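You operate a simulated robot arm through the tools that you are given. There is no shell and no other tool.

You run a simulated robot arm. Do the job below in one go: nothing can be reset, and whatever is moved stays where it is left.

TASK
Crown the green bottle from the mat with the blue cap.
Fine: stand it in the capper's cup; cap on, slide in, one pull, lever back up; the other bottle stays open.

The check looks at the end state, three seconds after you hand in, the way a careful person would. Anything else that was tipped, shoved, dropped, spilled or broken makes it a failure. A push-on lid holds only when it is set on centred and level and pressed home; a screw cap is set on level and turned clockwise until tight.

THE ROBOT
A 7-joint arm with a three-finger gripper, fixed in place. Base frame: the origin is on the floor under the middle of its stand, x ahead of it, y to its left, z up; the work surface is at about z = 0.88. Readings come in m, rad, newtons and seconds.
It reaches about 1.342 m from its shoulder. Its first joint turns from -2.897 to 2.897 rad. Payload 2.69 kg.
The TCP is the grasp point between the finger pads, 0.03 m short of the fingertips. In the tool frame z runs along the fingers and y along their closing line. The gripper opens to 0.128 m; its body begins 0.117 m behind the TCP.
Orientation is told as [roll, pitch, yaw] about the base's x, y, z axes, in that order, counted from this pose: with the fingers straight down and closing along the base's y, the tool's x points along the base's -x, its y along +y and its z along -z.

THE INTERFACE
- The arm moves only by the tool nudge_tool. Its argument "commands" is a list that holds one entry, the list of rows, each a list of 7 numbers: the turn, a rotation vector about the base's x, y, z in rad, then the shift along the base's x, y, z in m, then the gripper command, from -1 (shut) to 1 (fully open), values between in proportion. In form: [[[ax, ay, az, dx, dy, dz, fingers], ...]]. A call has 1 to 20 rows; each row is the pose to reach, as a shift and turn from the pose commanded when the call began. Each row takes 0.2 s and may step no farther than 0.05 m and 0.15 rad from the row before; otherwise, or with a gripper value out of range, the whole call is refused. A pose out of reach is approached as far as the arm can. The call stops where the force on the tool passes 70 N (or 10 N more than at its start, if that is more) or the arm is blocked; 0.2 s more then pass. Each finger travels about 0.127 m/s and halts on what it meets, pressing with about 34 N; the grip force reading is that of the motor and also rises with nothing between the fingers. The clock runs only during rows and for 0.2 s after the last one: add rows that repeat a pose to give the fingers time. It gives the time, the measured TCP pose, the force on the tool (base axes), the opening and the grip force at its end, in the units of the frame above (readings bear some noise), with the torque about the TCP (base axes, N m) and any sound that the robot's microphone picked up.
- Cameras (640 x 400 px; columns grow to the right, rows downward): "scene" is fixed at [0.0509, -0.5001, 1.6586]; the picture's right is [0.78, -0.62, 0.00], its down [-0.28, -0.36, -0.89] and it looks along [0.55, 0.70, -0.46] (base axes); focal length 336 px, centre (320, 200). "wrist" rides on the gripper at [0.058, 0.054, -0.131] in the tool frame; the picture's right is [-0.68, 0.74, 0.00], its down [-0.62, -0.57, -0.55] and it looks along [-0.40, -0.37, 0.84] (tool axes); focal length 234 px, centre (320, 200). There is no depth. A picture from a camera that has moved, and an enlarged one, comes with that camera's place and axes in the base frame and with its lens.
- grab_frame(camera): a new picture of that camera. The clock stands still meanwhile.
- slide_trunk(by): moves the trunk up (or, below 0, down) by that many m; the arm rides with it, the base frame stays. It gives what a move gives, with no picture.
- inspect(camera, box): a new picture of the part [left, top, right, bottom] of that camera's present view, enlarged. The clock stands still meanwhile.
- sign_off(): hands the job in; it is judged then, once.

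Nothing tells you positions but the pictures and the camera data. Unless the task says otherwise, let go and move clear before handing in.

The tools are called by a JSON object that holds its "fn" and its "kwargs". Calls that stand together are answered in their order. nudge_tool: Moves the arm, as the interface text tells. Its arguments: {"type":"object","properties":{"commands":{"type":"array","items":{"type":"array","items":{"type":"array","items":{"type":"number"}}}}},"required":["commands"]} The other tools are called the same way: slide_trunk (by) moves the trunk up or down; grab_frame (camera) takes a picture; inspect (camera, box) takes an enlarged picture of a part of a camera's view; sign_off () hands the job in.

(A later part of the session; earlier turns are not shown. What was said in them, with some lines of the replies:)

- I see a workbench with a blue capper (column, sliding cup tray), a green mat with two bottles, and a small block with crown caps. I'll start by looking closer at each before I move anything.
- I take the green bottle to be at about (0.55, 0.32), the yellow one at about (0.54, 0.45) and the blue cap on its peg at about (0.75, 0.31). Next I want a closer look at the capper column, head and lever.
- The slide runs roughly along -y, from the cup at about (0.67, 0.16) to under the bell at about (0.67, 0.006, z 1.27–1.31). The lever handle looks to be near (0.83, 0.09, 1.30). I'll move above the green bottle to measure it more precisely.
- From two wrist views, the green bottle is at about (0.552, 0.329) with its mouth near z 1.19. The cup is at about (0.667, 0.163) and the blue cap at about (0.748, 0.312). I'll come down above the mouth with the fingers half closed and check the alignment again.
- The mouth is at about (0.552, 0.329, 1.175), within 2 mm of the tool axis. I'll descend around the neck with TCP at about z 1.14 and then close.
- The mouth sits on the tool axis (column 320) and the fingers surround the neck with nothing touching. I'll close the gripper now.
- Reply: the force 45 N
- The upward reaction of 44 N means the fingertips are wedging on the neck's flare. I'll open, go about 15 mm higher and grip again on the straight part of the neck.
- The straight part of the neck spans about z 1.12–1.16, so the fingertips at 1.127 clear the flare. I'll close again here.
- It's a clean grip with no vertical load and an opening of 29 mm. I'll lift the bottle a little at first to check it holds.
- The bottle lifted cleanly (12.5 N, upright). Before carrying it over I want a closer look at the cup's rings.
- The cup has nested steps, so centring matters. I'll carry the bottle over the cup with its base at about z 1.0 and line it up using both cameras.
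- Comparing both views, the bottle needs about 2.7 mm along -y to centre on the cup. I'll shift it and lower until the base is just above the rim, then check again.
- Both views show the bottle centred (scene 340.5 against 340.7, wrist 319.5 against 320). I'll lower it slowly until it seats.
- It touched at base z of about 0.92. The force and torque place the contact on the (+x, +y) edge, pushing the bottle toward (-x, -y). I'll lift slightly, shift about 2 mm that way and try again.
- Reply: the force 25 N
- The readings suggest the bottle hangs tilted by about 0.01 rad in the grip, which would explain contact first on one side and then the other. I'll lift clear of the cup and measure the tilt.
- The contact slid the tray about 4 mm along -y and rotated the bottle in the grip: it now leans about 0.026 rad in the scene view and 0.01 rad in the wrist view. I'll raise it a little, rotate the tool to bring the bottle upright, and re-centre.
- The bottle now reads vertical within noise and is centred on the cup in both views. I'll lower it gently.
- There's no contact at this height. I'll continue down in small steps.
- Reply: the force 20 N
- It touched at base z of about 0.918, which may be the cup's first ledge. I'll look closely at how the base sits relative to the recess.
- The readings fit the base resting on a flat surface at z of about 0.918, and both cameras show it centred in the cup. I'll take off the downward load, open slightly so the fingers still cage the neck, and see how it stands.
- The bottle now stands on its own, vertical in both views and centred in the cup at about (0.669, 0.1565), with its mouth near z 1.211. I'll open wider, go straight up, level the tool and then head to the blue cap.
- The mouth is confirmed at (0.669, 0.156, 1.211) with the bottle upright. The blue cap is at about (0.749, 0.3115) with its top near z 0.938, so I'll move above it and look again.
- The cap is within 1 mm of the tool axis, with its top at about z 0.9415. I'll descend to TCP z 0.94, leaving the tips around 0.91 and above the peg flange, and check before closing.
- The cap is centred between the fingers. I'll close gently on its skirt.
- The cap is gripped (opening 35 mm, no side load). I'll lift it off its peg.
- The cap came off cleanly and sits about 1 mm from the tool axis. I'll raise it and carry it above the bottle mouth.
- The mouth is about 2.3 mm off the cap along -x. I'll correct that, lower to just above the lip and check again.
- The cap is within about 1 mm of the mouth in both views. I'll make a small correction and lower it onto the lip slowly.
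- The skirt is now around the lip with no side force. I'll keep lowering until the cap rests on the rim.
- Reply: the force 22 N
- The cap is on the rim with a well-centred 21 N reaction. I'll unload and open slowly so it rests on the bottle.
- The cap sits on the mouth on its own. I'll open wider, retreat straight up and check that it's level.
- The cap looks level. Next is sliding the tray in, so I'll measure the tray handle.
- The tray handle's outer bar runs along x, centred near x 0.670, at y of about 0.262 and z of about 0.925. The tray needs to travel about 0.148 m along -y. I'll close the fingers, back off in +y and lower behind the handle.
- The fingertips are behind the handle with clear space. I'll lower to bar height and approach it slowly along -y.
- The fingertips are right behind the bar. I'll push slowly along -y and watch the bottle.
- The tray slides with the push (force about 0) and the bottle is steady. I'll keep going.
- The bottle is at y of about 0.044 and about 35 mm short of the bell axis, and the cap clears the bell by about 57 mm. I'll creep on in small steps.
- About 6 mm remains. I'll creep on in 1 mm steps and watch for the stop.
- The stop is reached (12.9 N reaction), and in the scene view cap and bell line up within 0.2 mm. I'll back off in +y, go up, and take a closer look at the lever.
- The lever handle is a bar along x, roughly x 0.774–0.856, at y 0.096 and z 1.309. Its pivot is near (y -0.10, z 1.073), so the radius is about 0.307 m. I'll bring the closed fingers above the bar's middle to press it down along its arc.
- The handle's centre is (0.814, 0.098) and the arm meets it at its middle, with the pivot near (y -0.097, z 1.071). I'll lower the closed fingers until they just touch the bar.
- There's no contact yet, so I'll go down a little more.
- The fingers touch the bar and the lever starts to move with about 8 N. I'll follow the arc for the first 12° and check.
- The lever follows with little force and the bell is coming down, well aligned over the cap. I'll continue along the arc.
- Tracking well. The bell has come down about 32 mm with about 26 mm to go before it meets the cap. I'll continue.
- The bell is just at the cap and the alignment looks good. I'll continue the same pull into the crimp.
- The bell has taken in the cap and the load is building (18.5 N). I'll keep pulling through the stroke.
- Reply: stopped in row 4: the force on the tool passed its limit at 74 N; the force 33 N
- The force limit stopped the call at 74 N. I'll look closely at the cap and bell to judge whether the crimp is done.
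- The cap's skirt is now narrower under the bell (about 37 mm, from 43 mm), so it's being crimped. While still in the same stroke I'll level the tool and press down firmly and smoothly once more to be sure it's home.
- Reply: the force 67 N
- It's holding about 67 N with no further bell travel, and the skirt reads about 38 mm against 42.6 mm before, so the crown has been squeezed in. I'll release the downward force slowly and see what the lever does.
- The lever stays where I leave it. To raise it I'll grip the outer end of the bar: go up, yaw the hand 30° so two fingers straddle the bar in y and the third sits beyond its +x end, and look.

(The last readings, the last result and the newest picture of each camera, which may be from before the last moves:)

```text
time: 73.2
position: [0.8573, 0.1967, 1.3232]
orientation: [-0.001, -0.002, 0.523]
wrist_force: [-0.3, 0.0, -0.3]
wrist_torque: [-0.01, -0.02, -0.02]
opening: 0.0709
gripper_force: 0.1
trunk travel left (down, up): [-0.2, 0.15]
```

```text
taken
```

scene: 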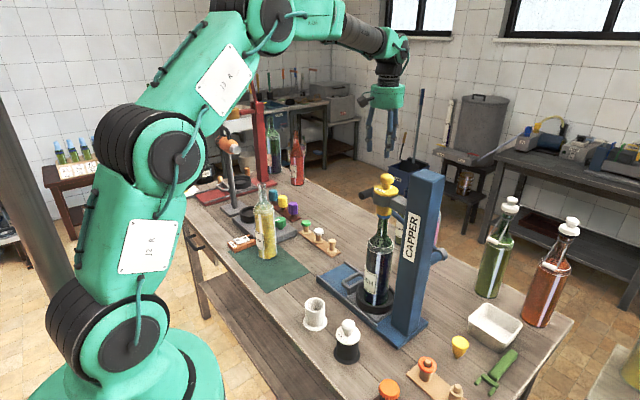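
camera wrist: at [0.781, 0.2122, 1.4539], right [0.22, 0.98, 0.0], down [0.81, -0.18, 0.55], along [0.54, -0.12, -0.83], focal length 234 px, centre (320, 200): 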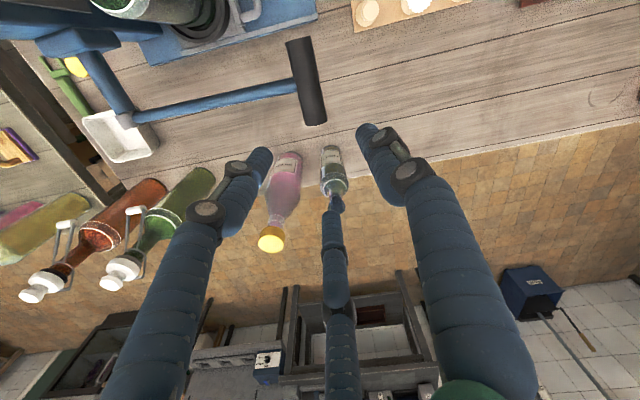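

{"fn": "inspect", "kwargs": {"camera": "wrist", "box": [250, 20, 390, 150]}}

{"fn": "inspect", "kwargs": {"camera": "wrist", "box": [60, 0, 360, 180]}}

```text
3.08 times, centred on (320, 85) of wrist
camera zoom: at [0.781, 0.2122, 1.4539], right [0.22, 0.98, 0.0], down [0.81, -0.18, 0.55], along [0.54, -0.12, -0.83], focal length 720 px, centre (320, 554)
```

zoom: 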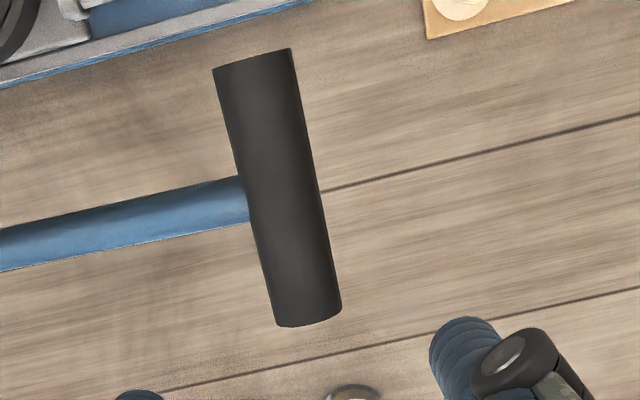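

```text
2.13 times, centred on (210, 90) of wrist
camera zoom: at [0.781, 0.2122, 1.4539], right [0.22, 0.98, 0.0], down [0.81, -0.18, 0.55], along [0.54, -0.12, -0.83], focal length 500 px, centre (555, 435)
```

zoom: 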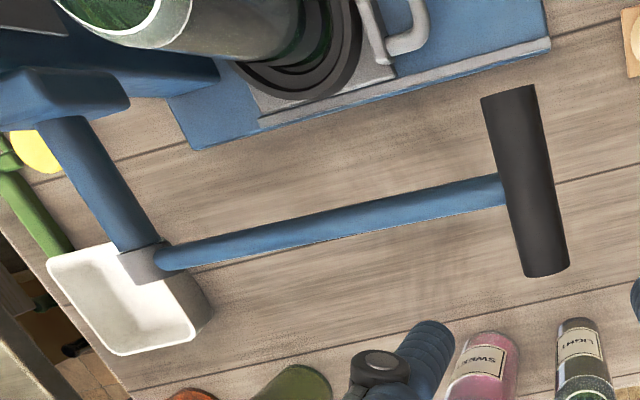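

The bar is at y of about 0.191 and z of about 1.162, ending at x 0.856. I'll descend so two fingers straddle its outer end.

{"fn": "nudge_tool", "kwargs": {"commands": [[[0, 0, 0, 0, -0.004, -0.04, 0.1], [0, 0, 0, 0, -0.004, -0.08, 0.1], [0, 0, 0, 0, -0.004, -0.11, 0.1], [0, 0, 0, 0, -0.004, -0.13, 0.1], [0, 0, 0, 0, -0.004, -0.13, 0.1]]]}}

{"fn": "inspect", "kwargs": {"camera": "wrist", "box": [220, 80, 420, 240]}}

```text
time: 74.4
position: [0.8581, 0.1915, 1.1918]
orientation: [-0.002, -0.002, 0.521]
wrist_force: [0.8, 0.5, 1.1]
wrist_torque: [-0.01, 0.04, 0.02]
opening: 0.0703
gripper_force: 0.1
trunk travel left (down, up): [-0.2, 0.15]
```

```text
2.50 times, centred on (320, 160) of wrist
camera zoom: at [0.7809, 0.2084, 1.3231], right [0.22, 0.98, 0.0], down [0.81, -0.18, 0.55], along [0.54, -0.12, -0.83], focal length 585 px, centre (320, 300)
```

zoom: 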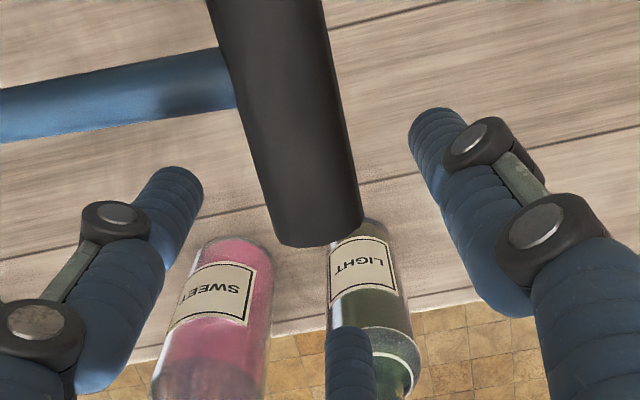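

The fingers are centred either side of the bar and clear of the lever arm. I'll go down to bar height and close.

{"fn": "nudge_tool", "kwargs": {"commands": [[[0, 0, 0, 0, 0, -0.015, 0.1], [0, 0, 0, 0, 0, -0.033, 0.1], [0, 0, 0, 0, 0, -0.033, 0.1]]]}}

{"fn": "nudge_tool", "kwargs": {"commands": [[[0, 0, 0, 0, 0, 0, -0.1], [0, 0, 0, 0, 0, 0, -0.3], [0, 0, 0, 0, 0, 0, -0.5], [0, 0, 0, 0, 0, 0, -0.8], [0, 0, 0, 0, 0, 0, -1], [0, 0, 0, 0, 0, 0, -1]]]}}

{"fn": "inspect", "kwargs": {"camera": "wrist", "box": [220, 80, 420, 280]}}

{"fn": "inspect", "kwargs": {"camera": "scene", "box": [340, 130, 440, 250]}}

```text
time: 75.2
position: [0.8574, 0.1901, 1.1599]
orientation: [0.0, -0.003, 0.52]
wrist_force: [0.6, -0.1, -0.4]
wrist_torque: [-0.02, 0.05, -0.03]
opening: 0.0706
gripper_force: 0.1
trunk travel left (down, up): [-0.2, 0.15]
```

```text
time: 76.6
position: [0.8569, 0.1911, 1.1595]
orientation: [0.001, 0.0, 0.521]
wrist_force: [-5.9, 5.1, 2.1]
wrist_torque: [-0.04, 0.75, -0.09]
opening: 0.0307
gripper_force: 45.4
trunk travel left (down, up): [-0.2, 0.15]
```

```text
2.00 times, centred on (320, 180) of wrist
camera zoom: at [0.7802, 0.2088, 1.2904], right [0.22, 0.98, 0.0], down [0.81, -0.18, 0.55], along [0.54, -0.12, -0.84], focal length 468 px, centre (320, 240)
```

zoom: 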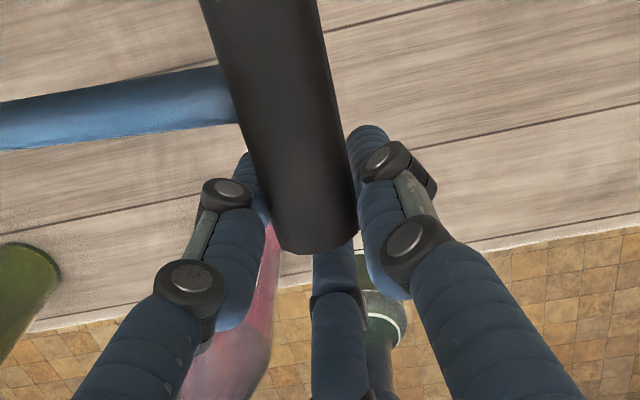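

```text
3.33 times, centred on (390, 190) of scene
camera zoom: at [0.0509, -0.5001, 1.6586], right [0.78, -0.62, 0.0], down [-0.28, -0.36, -0.89], along [0.55, 0.7, -0.46], focal length 1122 px, centre (87, 233)
```

zoom: 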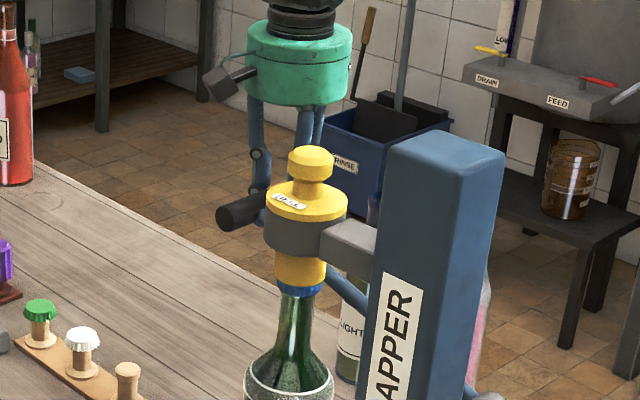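

The bar is gripped. I'll raise the lever along its arc for the first 12° and check.

{"fn": "nudge_tool", "kwargs": {"commands": [[[0, 0, 0, 0, -0.0025, 0.0085, -1], [0, 0, 0, 0, -0.0053, 0.0169, -1], [0, 0, 0, 0, -0.0109, 0.032, -1], [0, 0, 0, 0, -0.0173, 0.0467, -1], [0, 0, 0, 0, -0.0245, 0.0612, -1], [0, 0, 0, 0, -0.0245, 0.0612, -1]]]}}

{"fn": "inspect", "kwargs": {"camera": "wrist", "box": [220, 80, 420, 280]}}

{"fn": "inspect", "kwargs": {"camera": "scene", "box": [340, 130, 440, 250]}}

```text
time: 78.0
position: [0.8574, 0.1636, 1.2196]
orientation: [-0.001, 0.001, 0.523]
wrist_force: [-12.4, -26.3, -19.1]
wrist_torque: [0.8, -0.27, 0.32]
opening: 0.0298
gripper_force: 45.3
trunk travel left (down, up): [-0.2, 0.15]
```

```text
2.00 times, centred on (320, 180) of wrist
camera zoom: at [0.7804, 0.1811, 1.3502], right [0.22, 0.98, 0.0], down [0.82, -0.18, 0.55], along [0.53, -0.12, -0.84], focal length 468 px, centre (320, 240)
```

zoom: 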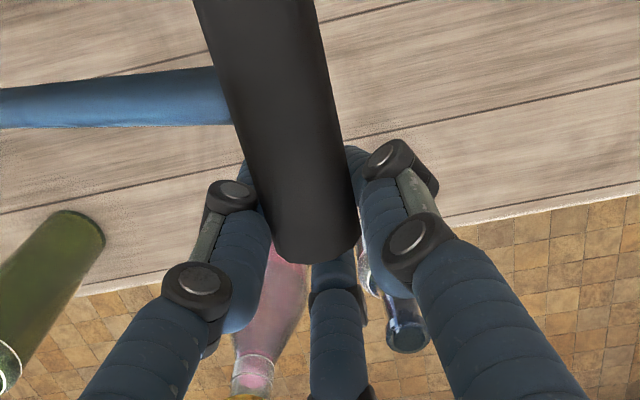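

```text
3.33 times, centred on (390, 190) of scene
camera zoom: at [0.0509, -0.5001, 1.6586], right [0.78, -0.62, 0.0], down [-0.28, -0.36, -0.89], along [0.55, 0.7, -0.46], focal length 1122 px, centre (87, 233)
```

zoom: 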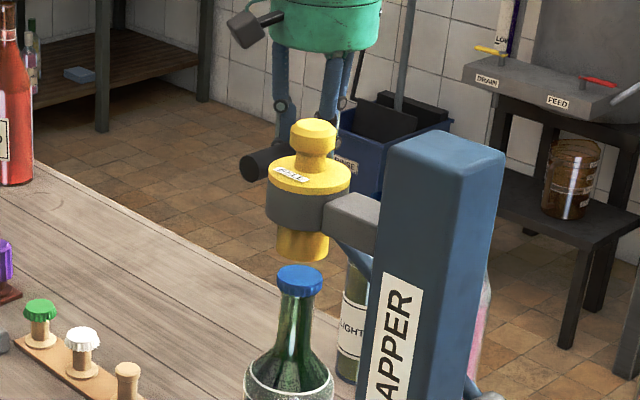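

The lever and bell are rising and the cap stays on the bottle, now with a tight skirt. The 32 N reaction points toward the pivot, so I'll tighten my arc a little and continue.

{"fn": "nudge_tool", "kwargs": {"commands": [[[0, 0, 0, 0, -0.0036, -0.0001, -1], [0, 0, 0, 0, -0.0107, 0.0112, -1], [0, 0, 0, 0, -0.0184, 0.0223, -1], [0, 0, 0, 0, -0.0265, 0.0329, -1], [0, 0, 0, 0, -0.0351, 0.0433, -1], [0, 0, 0, 0, -0.0351, 0.0433, -1]]]}}

{"fn": "inspect", "kwargs": {"camera": "scene", "box": [340, 130, 440, 250]}}

{"fn": "inspect", "kwargs": {"camera": "wrist", "box": [220, 80, 420, 280]}}

```text
time: 79.4
position: [0.8554, 0.1299, 1.2648]
orientation: [0.001, 0.0, 0.521]
wrist_force: [-18.8, -25.7, -23.8]
wrist_torque: [0.63, -0.24, 0.63]
opening: 0.0314
gripper_force: 45.0
trunk travel left (down, up): [-0.2, 0.15]
```

```text
3.33 times, centred on (390, 190) of scene
camera zoom: at [0.0509, -0.5001, 1.6586], right [0.78, -0.62, 0.0], down [-0.28, -0.36, -0.89], along [0.55, 0.7, -0.46], focal length 1122 px, centre (87, 233)
```

zoom: 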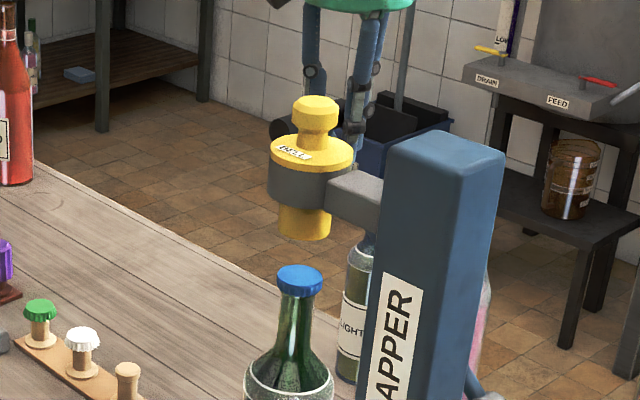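

```text
2.00 times, centred on (320, 180) of wrist
camera zoom: at [0.7804, 0.1466, 1.3946], right [0.22, 0.98, 0.0], down [0.82, -0.18, 0.55], along [0.54, -0.12, -0.84], focal length 468 px, centre (320, 240)
```

zoom: 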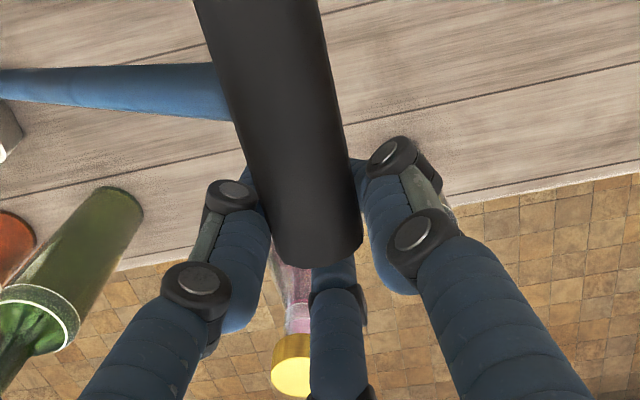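

Nearly back up, with about 9° left to the original lever position. I'll continue gently toward the upper stop.

{"fn": "nudge_tool", "kwargs": {"commands": [[[0, 0, 0, 0, -0.0055, 0.004, -1], [0, 0, 0, 0, -0.0106, 0.0084, -1], [0, 0, 0, 0, -0.0153, 0.0131, -1], [0, 0, 0, 0, -0.02, 0.0178, -1], [0, 0, 0, 0, -0.025, 0.0224, -1], [0, 0, 0, 0, -0.0298, 0.0269, -1], [0, 0, 0, 0, -0.0298, 0.0269, -1]]]}}

{"fn": "inspect", "kwargs": {"camera": "scene", "box": [340, 130, 440, 250]}}

{"fn": "inspect", "kwargs": {"camera": "wrist", "box": [220, 80, 420, 280]}}

```text
time: 81.0
position: [0.8584, 0.1002, 1.2908]
orientation: [-0.001, 0.0, 0.52]
wrist_force: [-17.5, -21.5, -25.3]
wrist_torque: [0.5, -0.16, 0.76]
opening: 0.0324
gripper_force: 45.3
trunk travel left (down, up): [-0.2, 0.15]
```

```text
3.33 times, centred on (390, 190) of scene
camera zoom: at [0.0509, -0.5001, 1.6586], right [0.78, -0.62, 0.0], down [-0.28, -0.36, -0.89], along [0.55, 0.7, -0.46], focal length 1122 px, centre (87, 233)
```

zoom: 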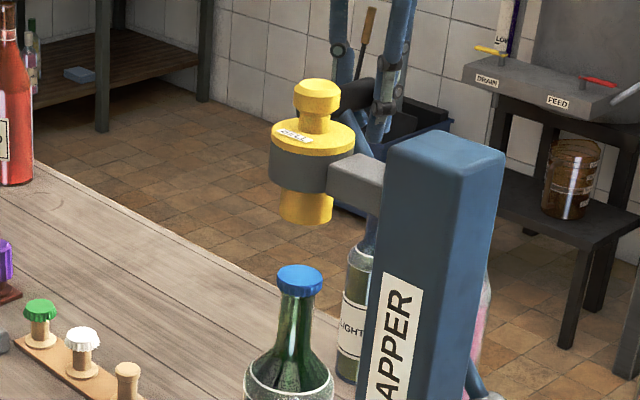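

```text
2.00 times, centred on (320, 180) of wrist
camera zoom: at [0.7806, 0.1172, 1.4221], right [0.22, 0.98, 0.0], down [0.81, -0.18, 0.55], along [0.54, -0.12, -0.84], focal length 468 px, centre (320, 240)
```

zoom: 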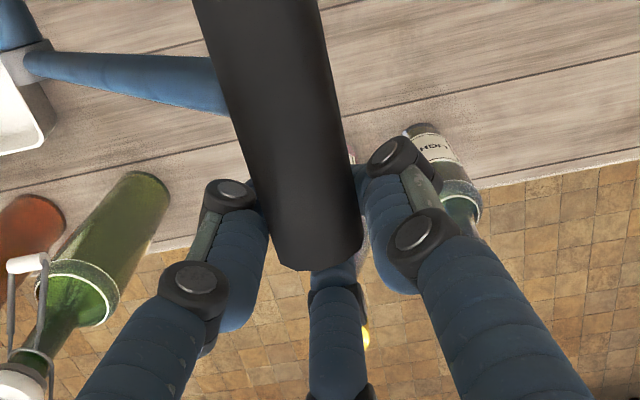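

{"fn": "nudge_tool", "kwargs": {"commands": [[[0, 0, 0, 0, -0.003, 0.0026, -1], [0, 0, 0, 0, -0.006, 0.0052, -1], [0, 0, 0, 0, -0.006, 0.0052, -1]]]}}

{"fn": "inspect", "kwargs": {"camera": "scene", "box": [350, 140, 430, 240]}}

```text
time: 81.8
position: [0.8572, 0.0977, 1.2937]
orientation: [0.003, 0.003, 0.522]
wrist_force: [-21.7, -0.8, -42.0]
wrist_torque: [0.34, -0.71, 0.57]
opening: 0.0324
gripper_force: 44.5
trunk travel left (down, up): [-0.2, 0.15]
```

```text
4.00 times, centred on (390, 190) of scene
camera zoom: at [0.0509, -0.5001, 1.6586], right [0.78, -0.62, 0.0], down [-0.28, -0.36, -0.89], along [0.55, 0.7, -0.46], focal length 1346 px, centre (40, 240)
```

zoom: 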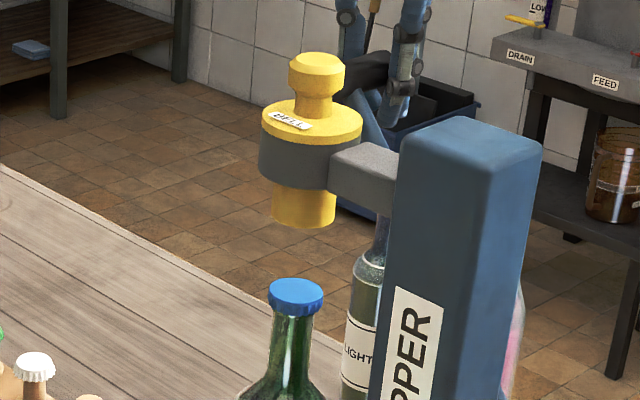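

The bell is back at its original height (the same pixels as at the start) and the upper stop is felt. I'll unload and open the fingers gently.

{"fn": "nudge_tool", "kwargs": {"commands": [[[0, 0, 0, 0, 0.0005, -0.002, -1], [0, 0, 0, 0, 0.0005, -0.0025, -0.8], [0, 0, 0, 0, 0.0005, -0.0025, -0.5], [0, 0, 0, 0, 0.0005, -0.0025, -0.3], [0, 0, 0, 0, 0.0005, -0.0025, -0.1], [0, 0, 0, 0, 0.0005, -0.0025, 0.1], [0, 0, 0, 0, 0.0005, -0.0025, 0.1]]]}}

{"fn": "inspect", "kwargs": {"camera": "wrist", "box": [220, 80, 420, 280]}}

{"fn": "inspect", "kwargs": {"camera": "scene", "box": [350, 140, 430, 240]}}

```text
time: 83.4
position: [0.8577, 0.0974, 1.2949]
orientation: [0.0, -0.002, 0.524]
wrist_force: [0.2, -1.0, -0.4]
wrist_torque: [-0.01, 0.01, 0.01]
opening: 0.0702
gripper_force: 0.1
trunk travel left (down, up): [-0.2, 0.15]
```

```text
2.00 times, centred on (320, 180) of wrist
camera zoom: at [0.7809, 0.1134, 1.4248], right [0.22, 0.98, 0.0], down [0.81, -0.18, 0.55], along [0.54, -0.12, -0.83], focal length 468 px, centre (320, 240)
```

zoom: 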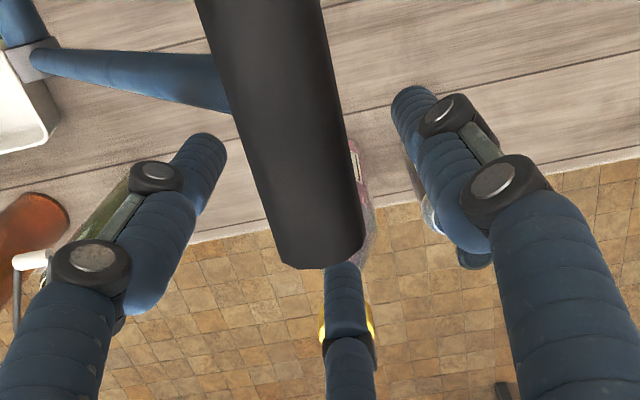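

```text
4.00 times, centred on (390, 190) of scene
camera zoom: at [0.0509, -0.5001, 1.6586], right [0.78, -0.62, 0.0], down [-0.28, -0.36, -0.89], along [0.55, 0.7, -0.46], focal length 1346 px, centre (40, 240)
```

zoom: 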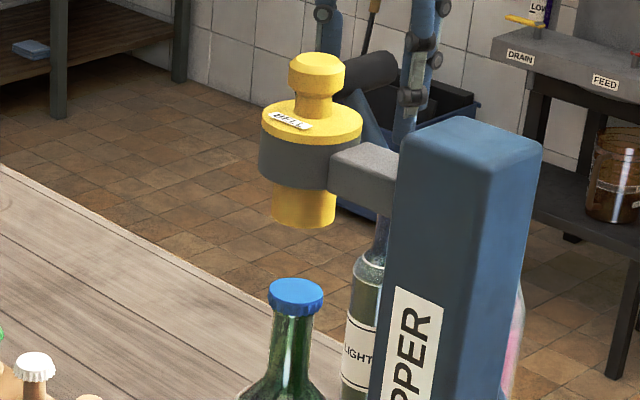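

The lever stays up with the hand open. I'll move straight up and clear, and then do a final inspection.

{"fn": "nudge_tool", "kwargs": {"commands": [[[0, 0, 0, 0, 0, 0.04, 0.1], [0, 0, 0, 0, 0, 0.08, 0.1], [0, 0, 0, 0, 0, 0.12, 0.1], [0, 0, 0, 0, 0.03, 0.15, 0.1], [0, 0, -0.13, -0.01, 0.07, 0.17, 0.1], [0, 0, -0.26, -0.04, 0.1, 0.17, 0.1], [0, 0, -0.39, -0.07, 0.13, 0.17, 0.1], [0, 0, -0.5236, -0.1, 0.16, 0.17, 0.1], [0, 0, -0.5236, -0.14, 0.18, 0.17, 0.1], [0, 0, -0.5236, -0.18, 0.2, 0.17, 0.1], [0, 0, -0.5236, -0.18, 0.2, 0.17, 0.1]]]}}

{"fn": "grab_frame", "kwargs": {"camera": "scene"}}

{"fn": "grab_frame", "kwargs": {"camera": "wrist"}}

{"fn": "inspect", "kwargs": {"camera": "scene", "box": [360, 190, 410, 240]}}

{"fn": "inspect", "kwargs": {"camera": "scene", "box": [300, 180, 440, 340]}}

```text
time: 85.8
position: [0.678, 0.2963, 1.4644]
orientation: [-0.003, -0.002, -0.002]
wrist_force: [-0.4, 0.8, 1.1]
wrist_torque: [-0.04, -0.05, -0.03]
opening: 0.0703
gripper_force: 0.0
trunk travel left (down, up): [-0.2, 0.15]
```

```text
taken
```

scene: 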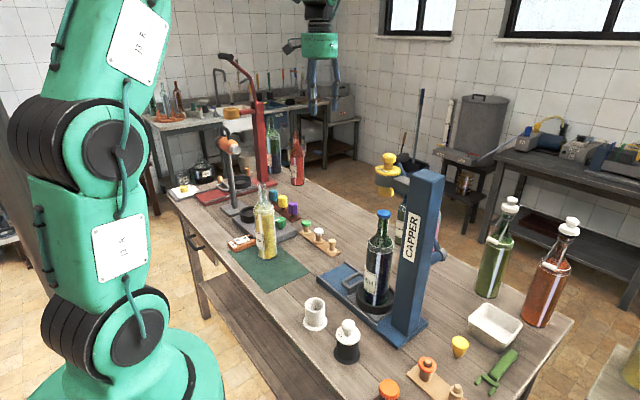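

```text
taken
camera wrist: at [0.6202, 0.3491, 1.5946], right [0.68, 0.73, 0.0], down [0.61, -0.57, 0.55], along [0.41, -0.37, -0.83], focal length 234 px, centre (320, 200)
```

wrist: 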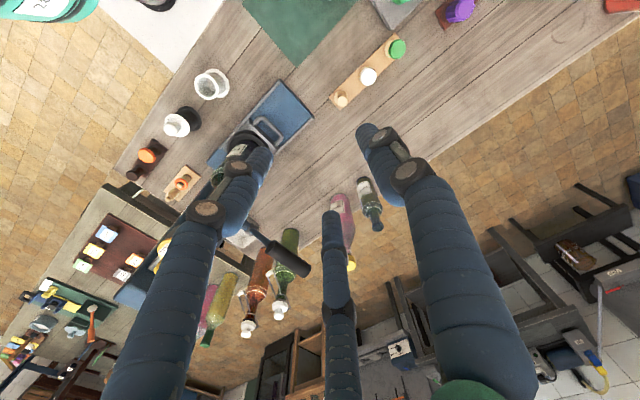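

```text
8.00 times, centred on (385, 215) of scene
camera zoom: at [0.0509, -0.5001, 1.6586], right [0.78, -0.62, 0.0], down [-0.28, -0.36, -0.89], along [0.55, 0.7, -0.46], focal length 2692 px, centre (-200, 80)
```

zoom: 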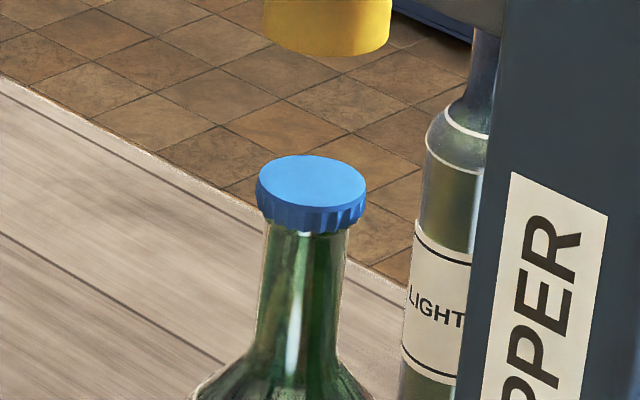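

```text
2.50 times, centred on (370, 260) of scene
camera zoom: at [0.0509, -0.5001, 1.6586], right [0.78, -0.62, 0.0], down [-0.28, -0.36, -0.89], along [0.55, 0.7, -0.46], focal length 841 px, centre (195, 50)
```

zoom: 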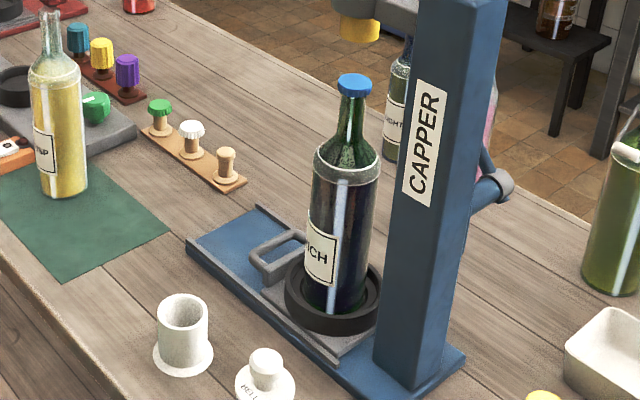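

The blue crown is now crimped tight and level on the green bottle, which stands upright in the cup under the bell. The lever and bell are back at their starting height, the yellow bottle is still open, nothing else has moved, and the hand is open and clear, so I'm handing in.

{"fn": "sign_off", "kwargs": {}}

```text
The job is handed in.
```

The green bottle from the mat is crowned with the blue cap, and I've handed the job in.

- **Bottle:** it stands upright in the capper's cup, slid in to the stop under the bell. Its base rests near the cup's upper ledge, not the deeper recess, and it stayed vertical and centred through the press.
- **Cap:** the skirt was straight and tight and the cap level when I checked it after lifting the bell. The skirt had narrowed from about 43 mm to 38 mm.
- **Lever:** it got one downward stroke, about 67–74 N on the handle at the end. I pressed twice at the bottom without raising it in between. It is back up, with the bell at its original height.
- **Everything else:** the yellow bottle is still open. I saw nothing else tipped, shifted or spilled, and the hand is open and clear of the bench.

No crimp sound was picked up, so I judged the crimp by sight and force alone.
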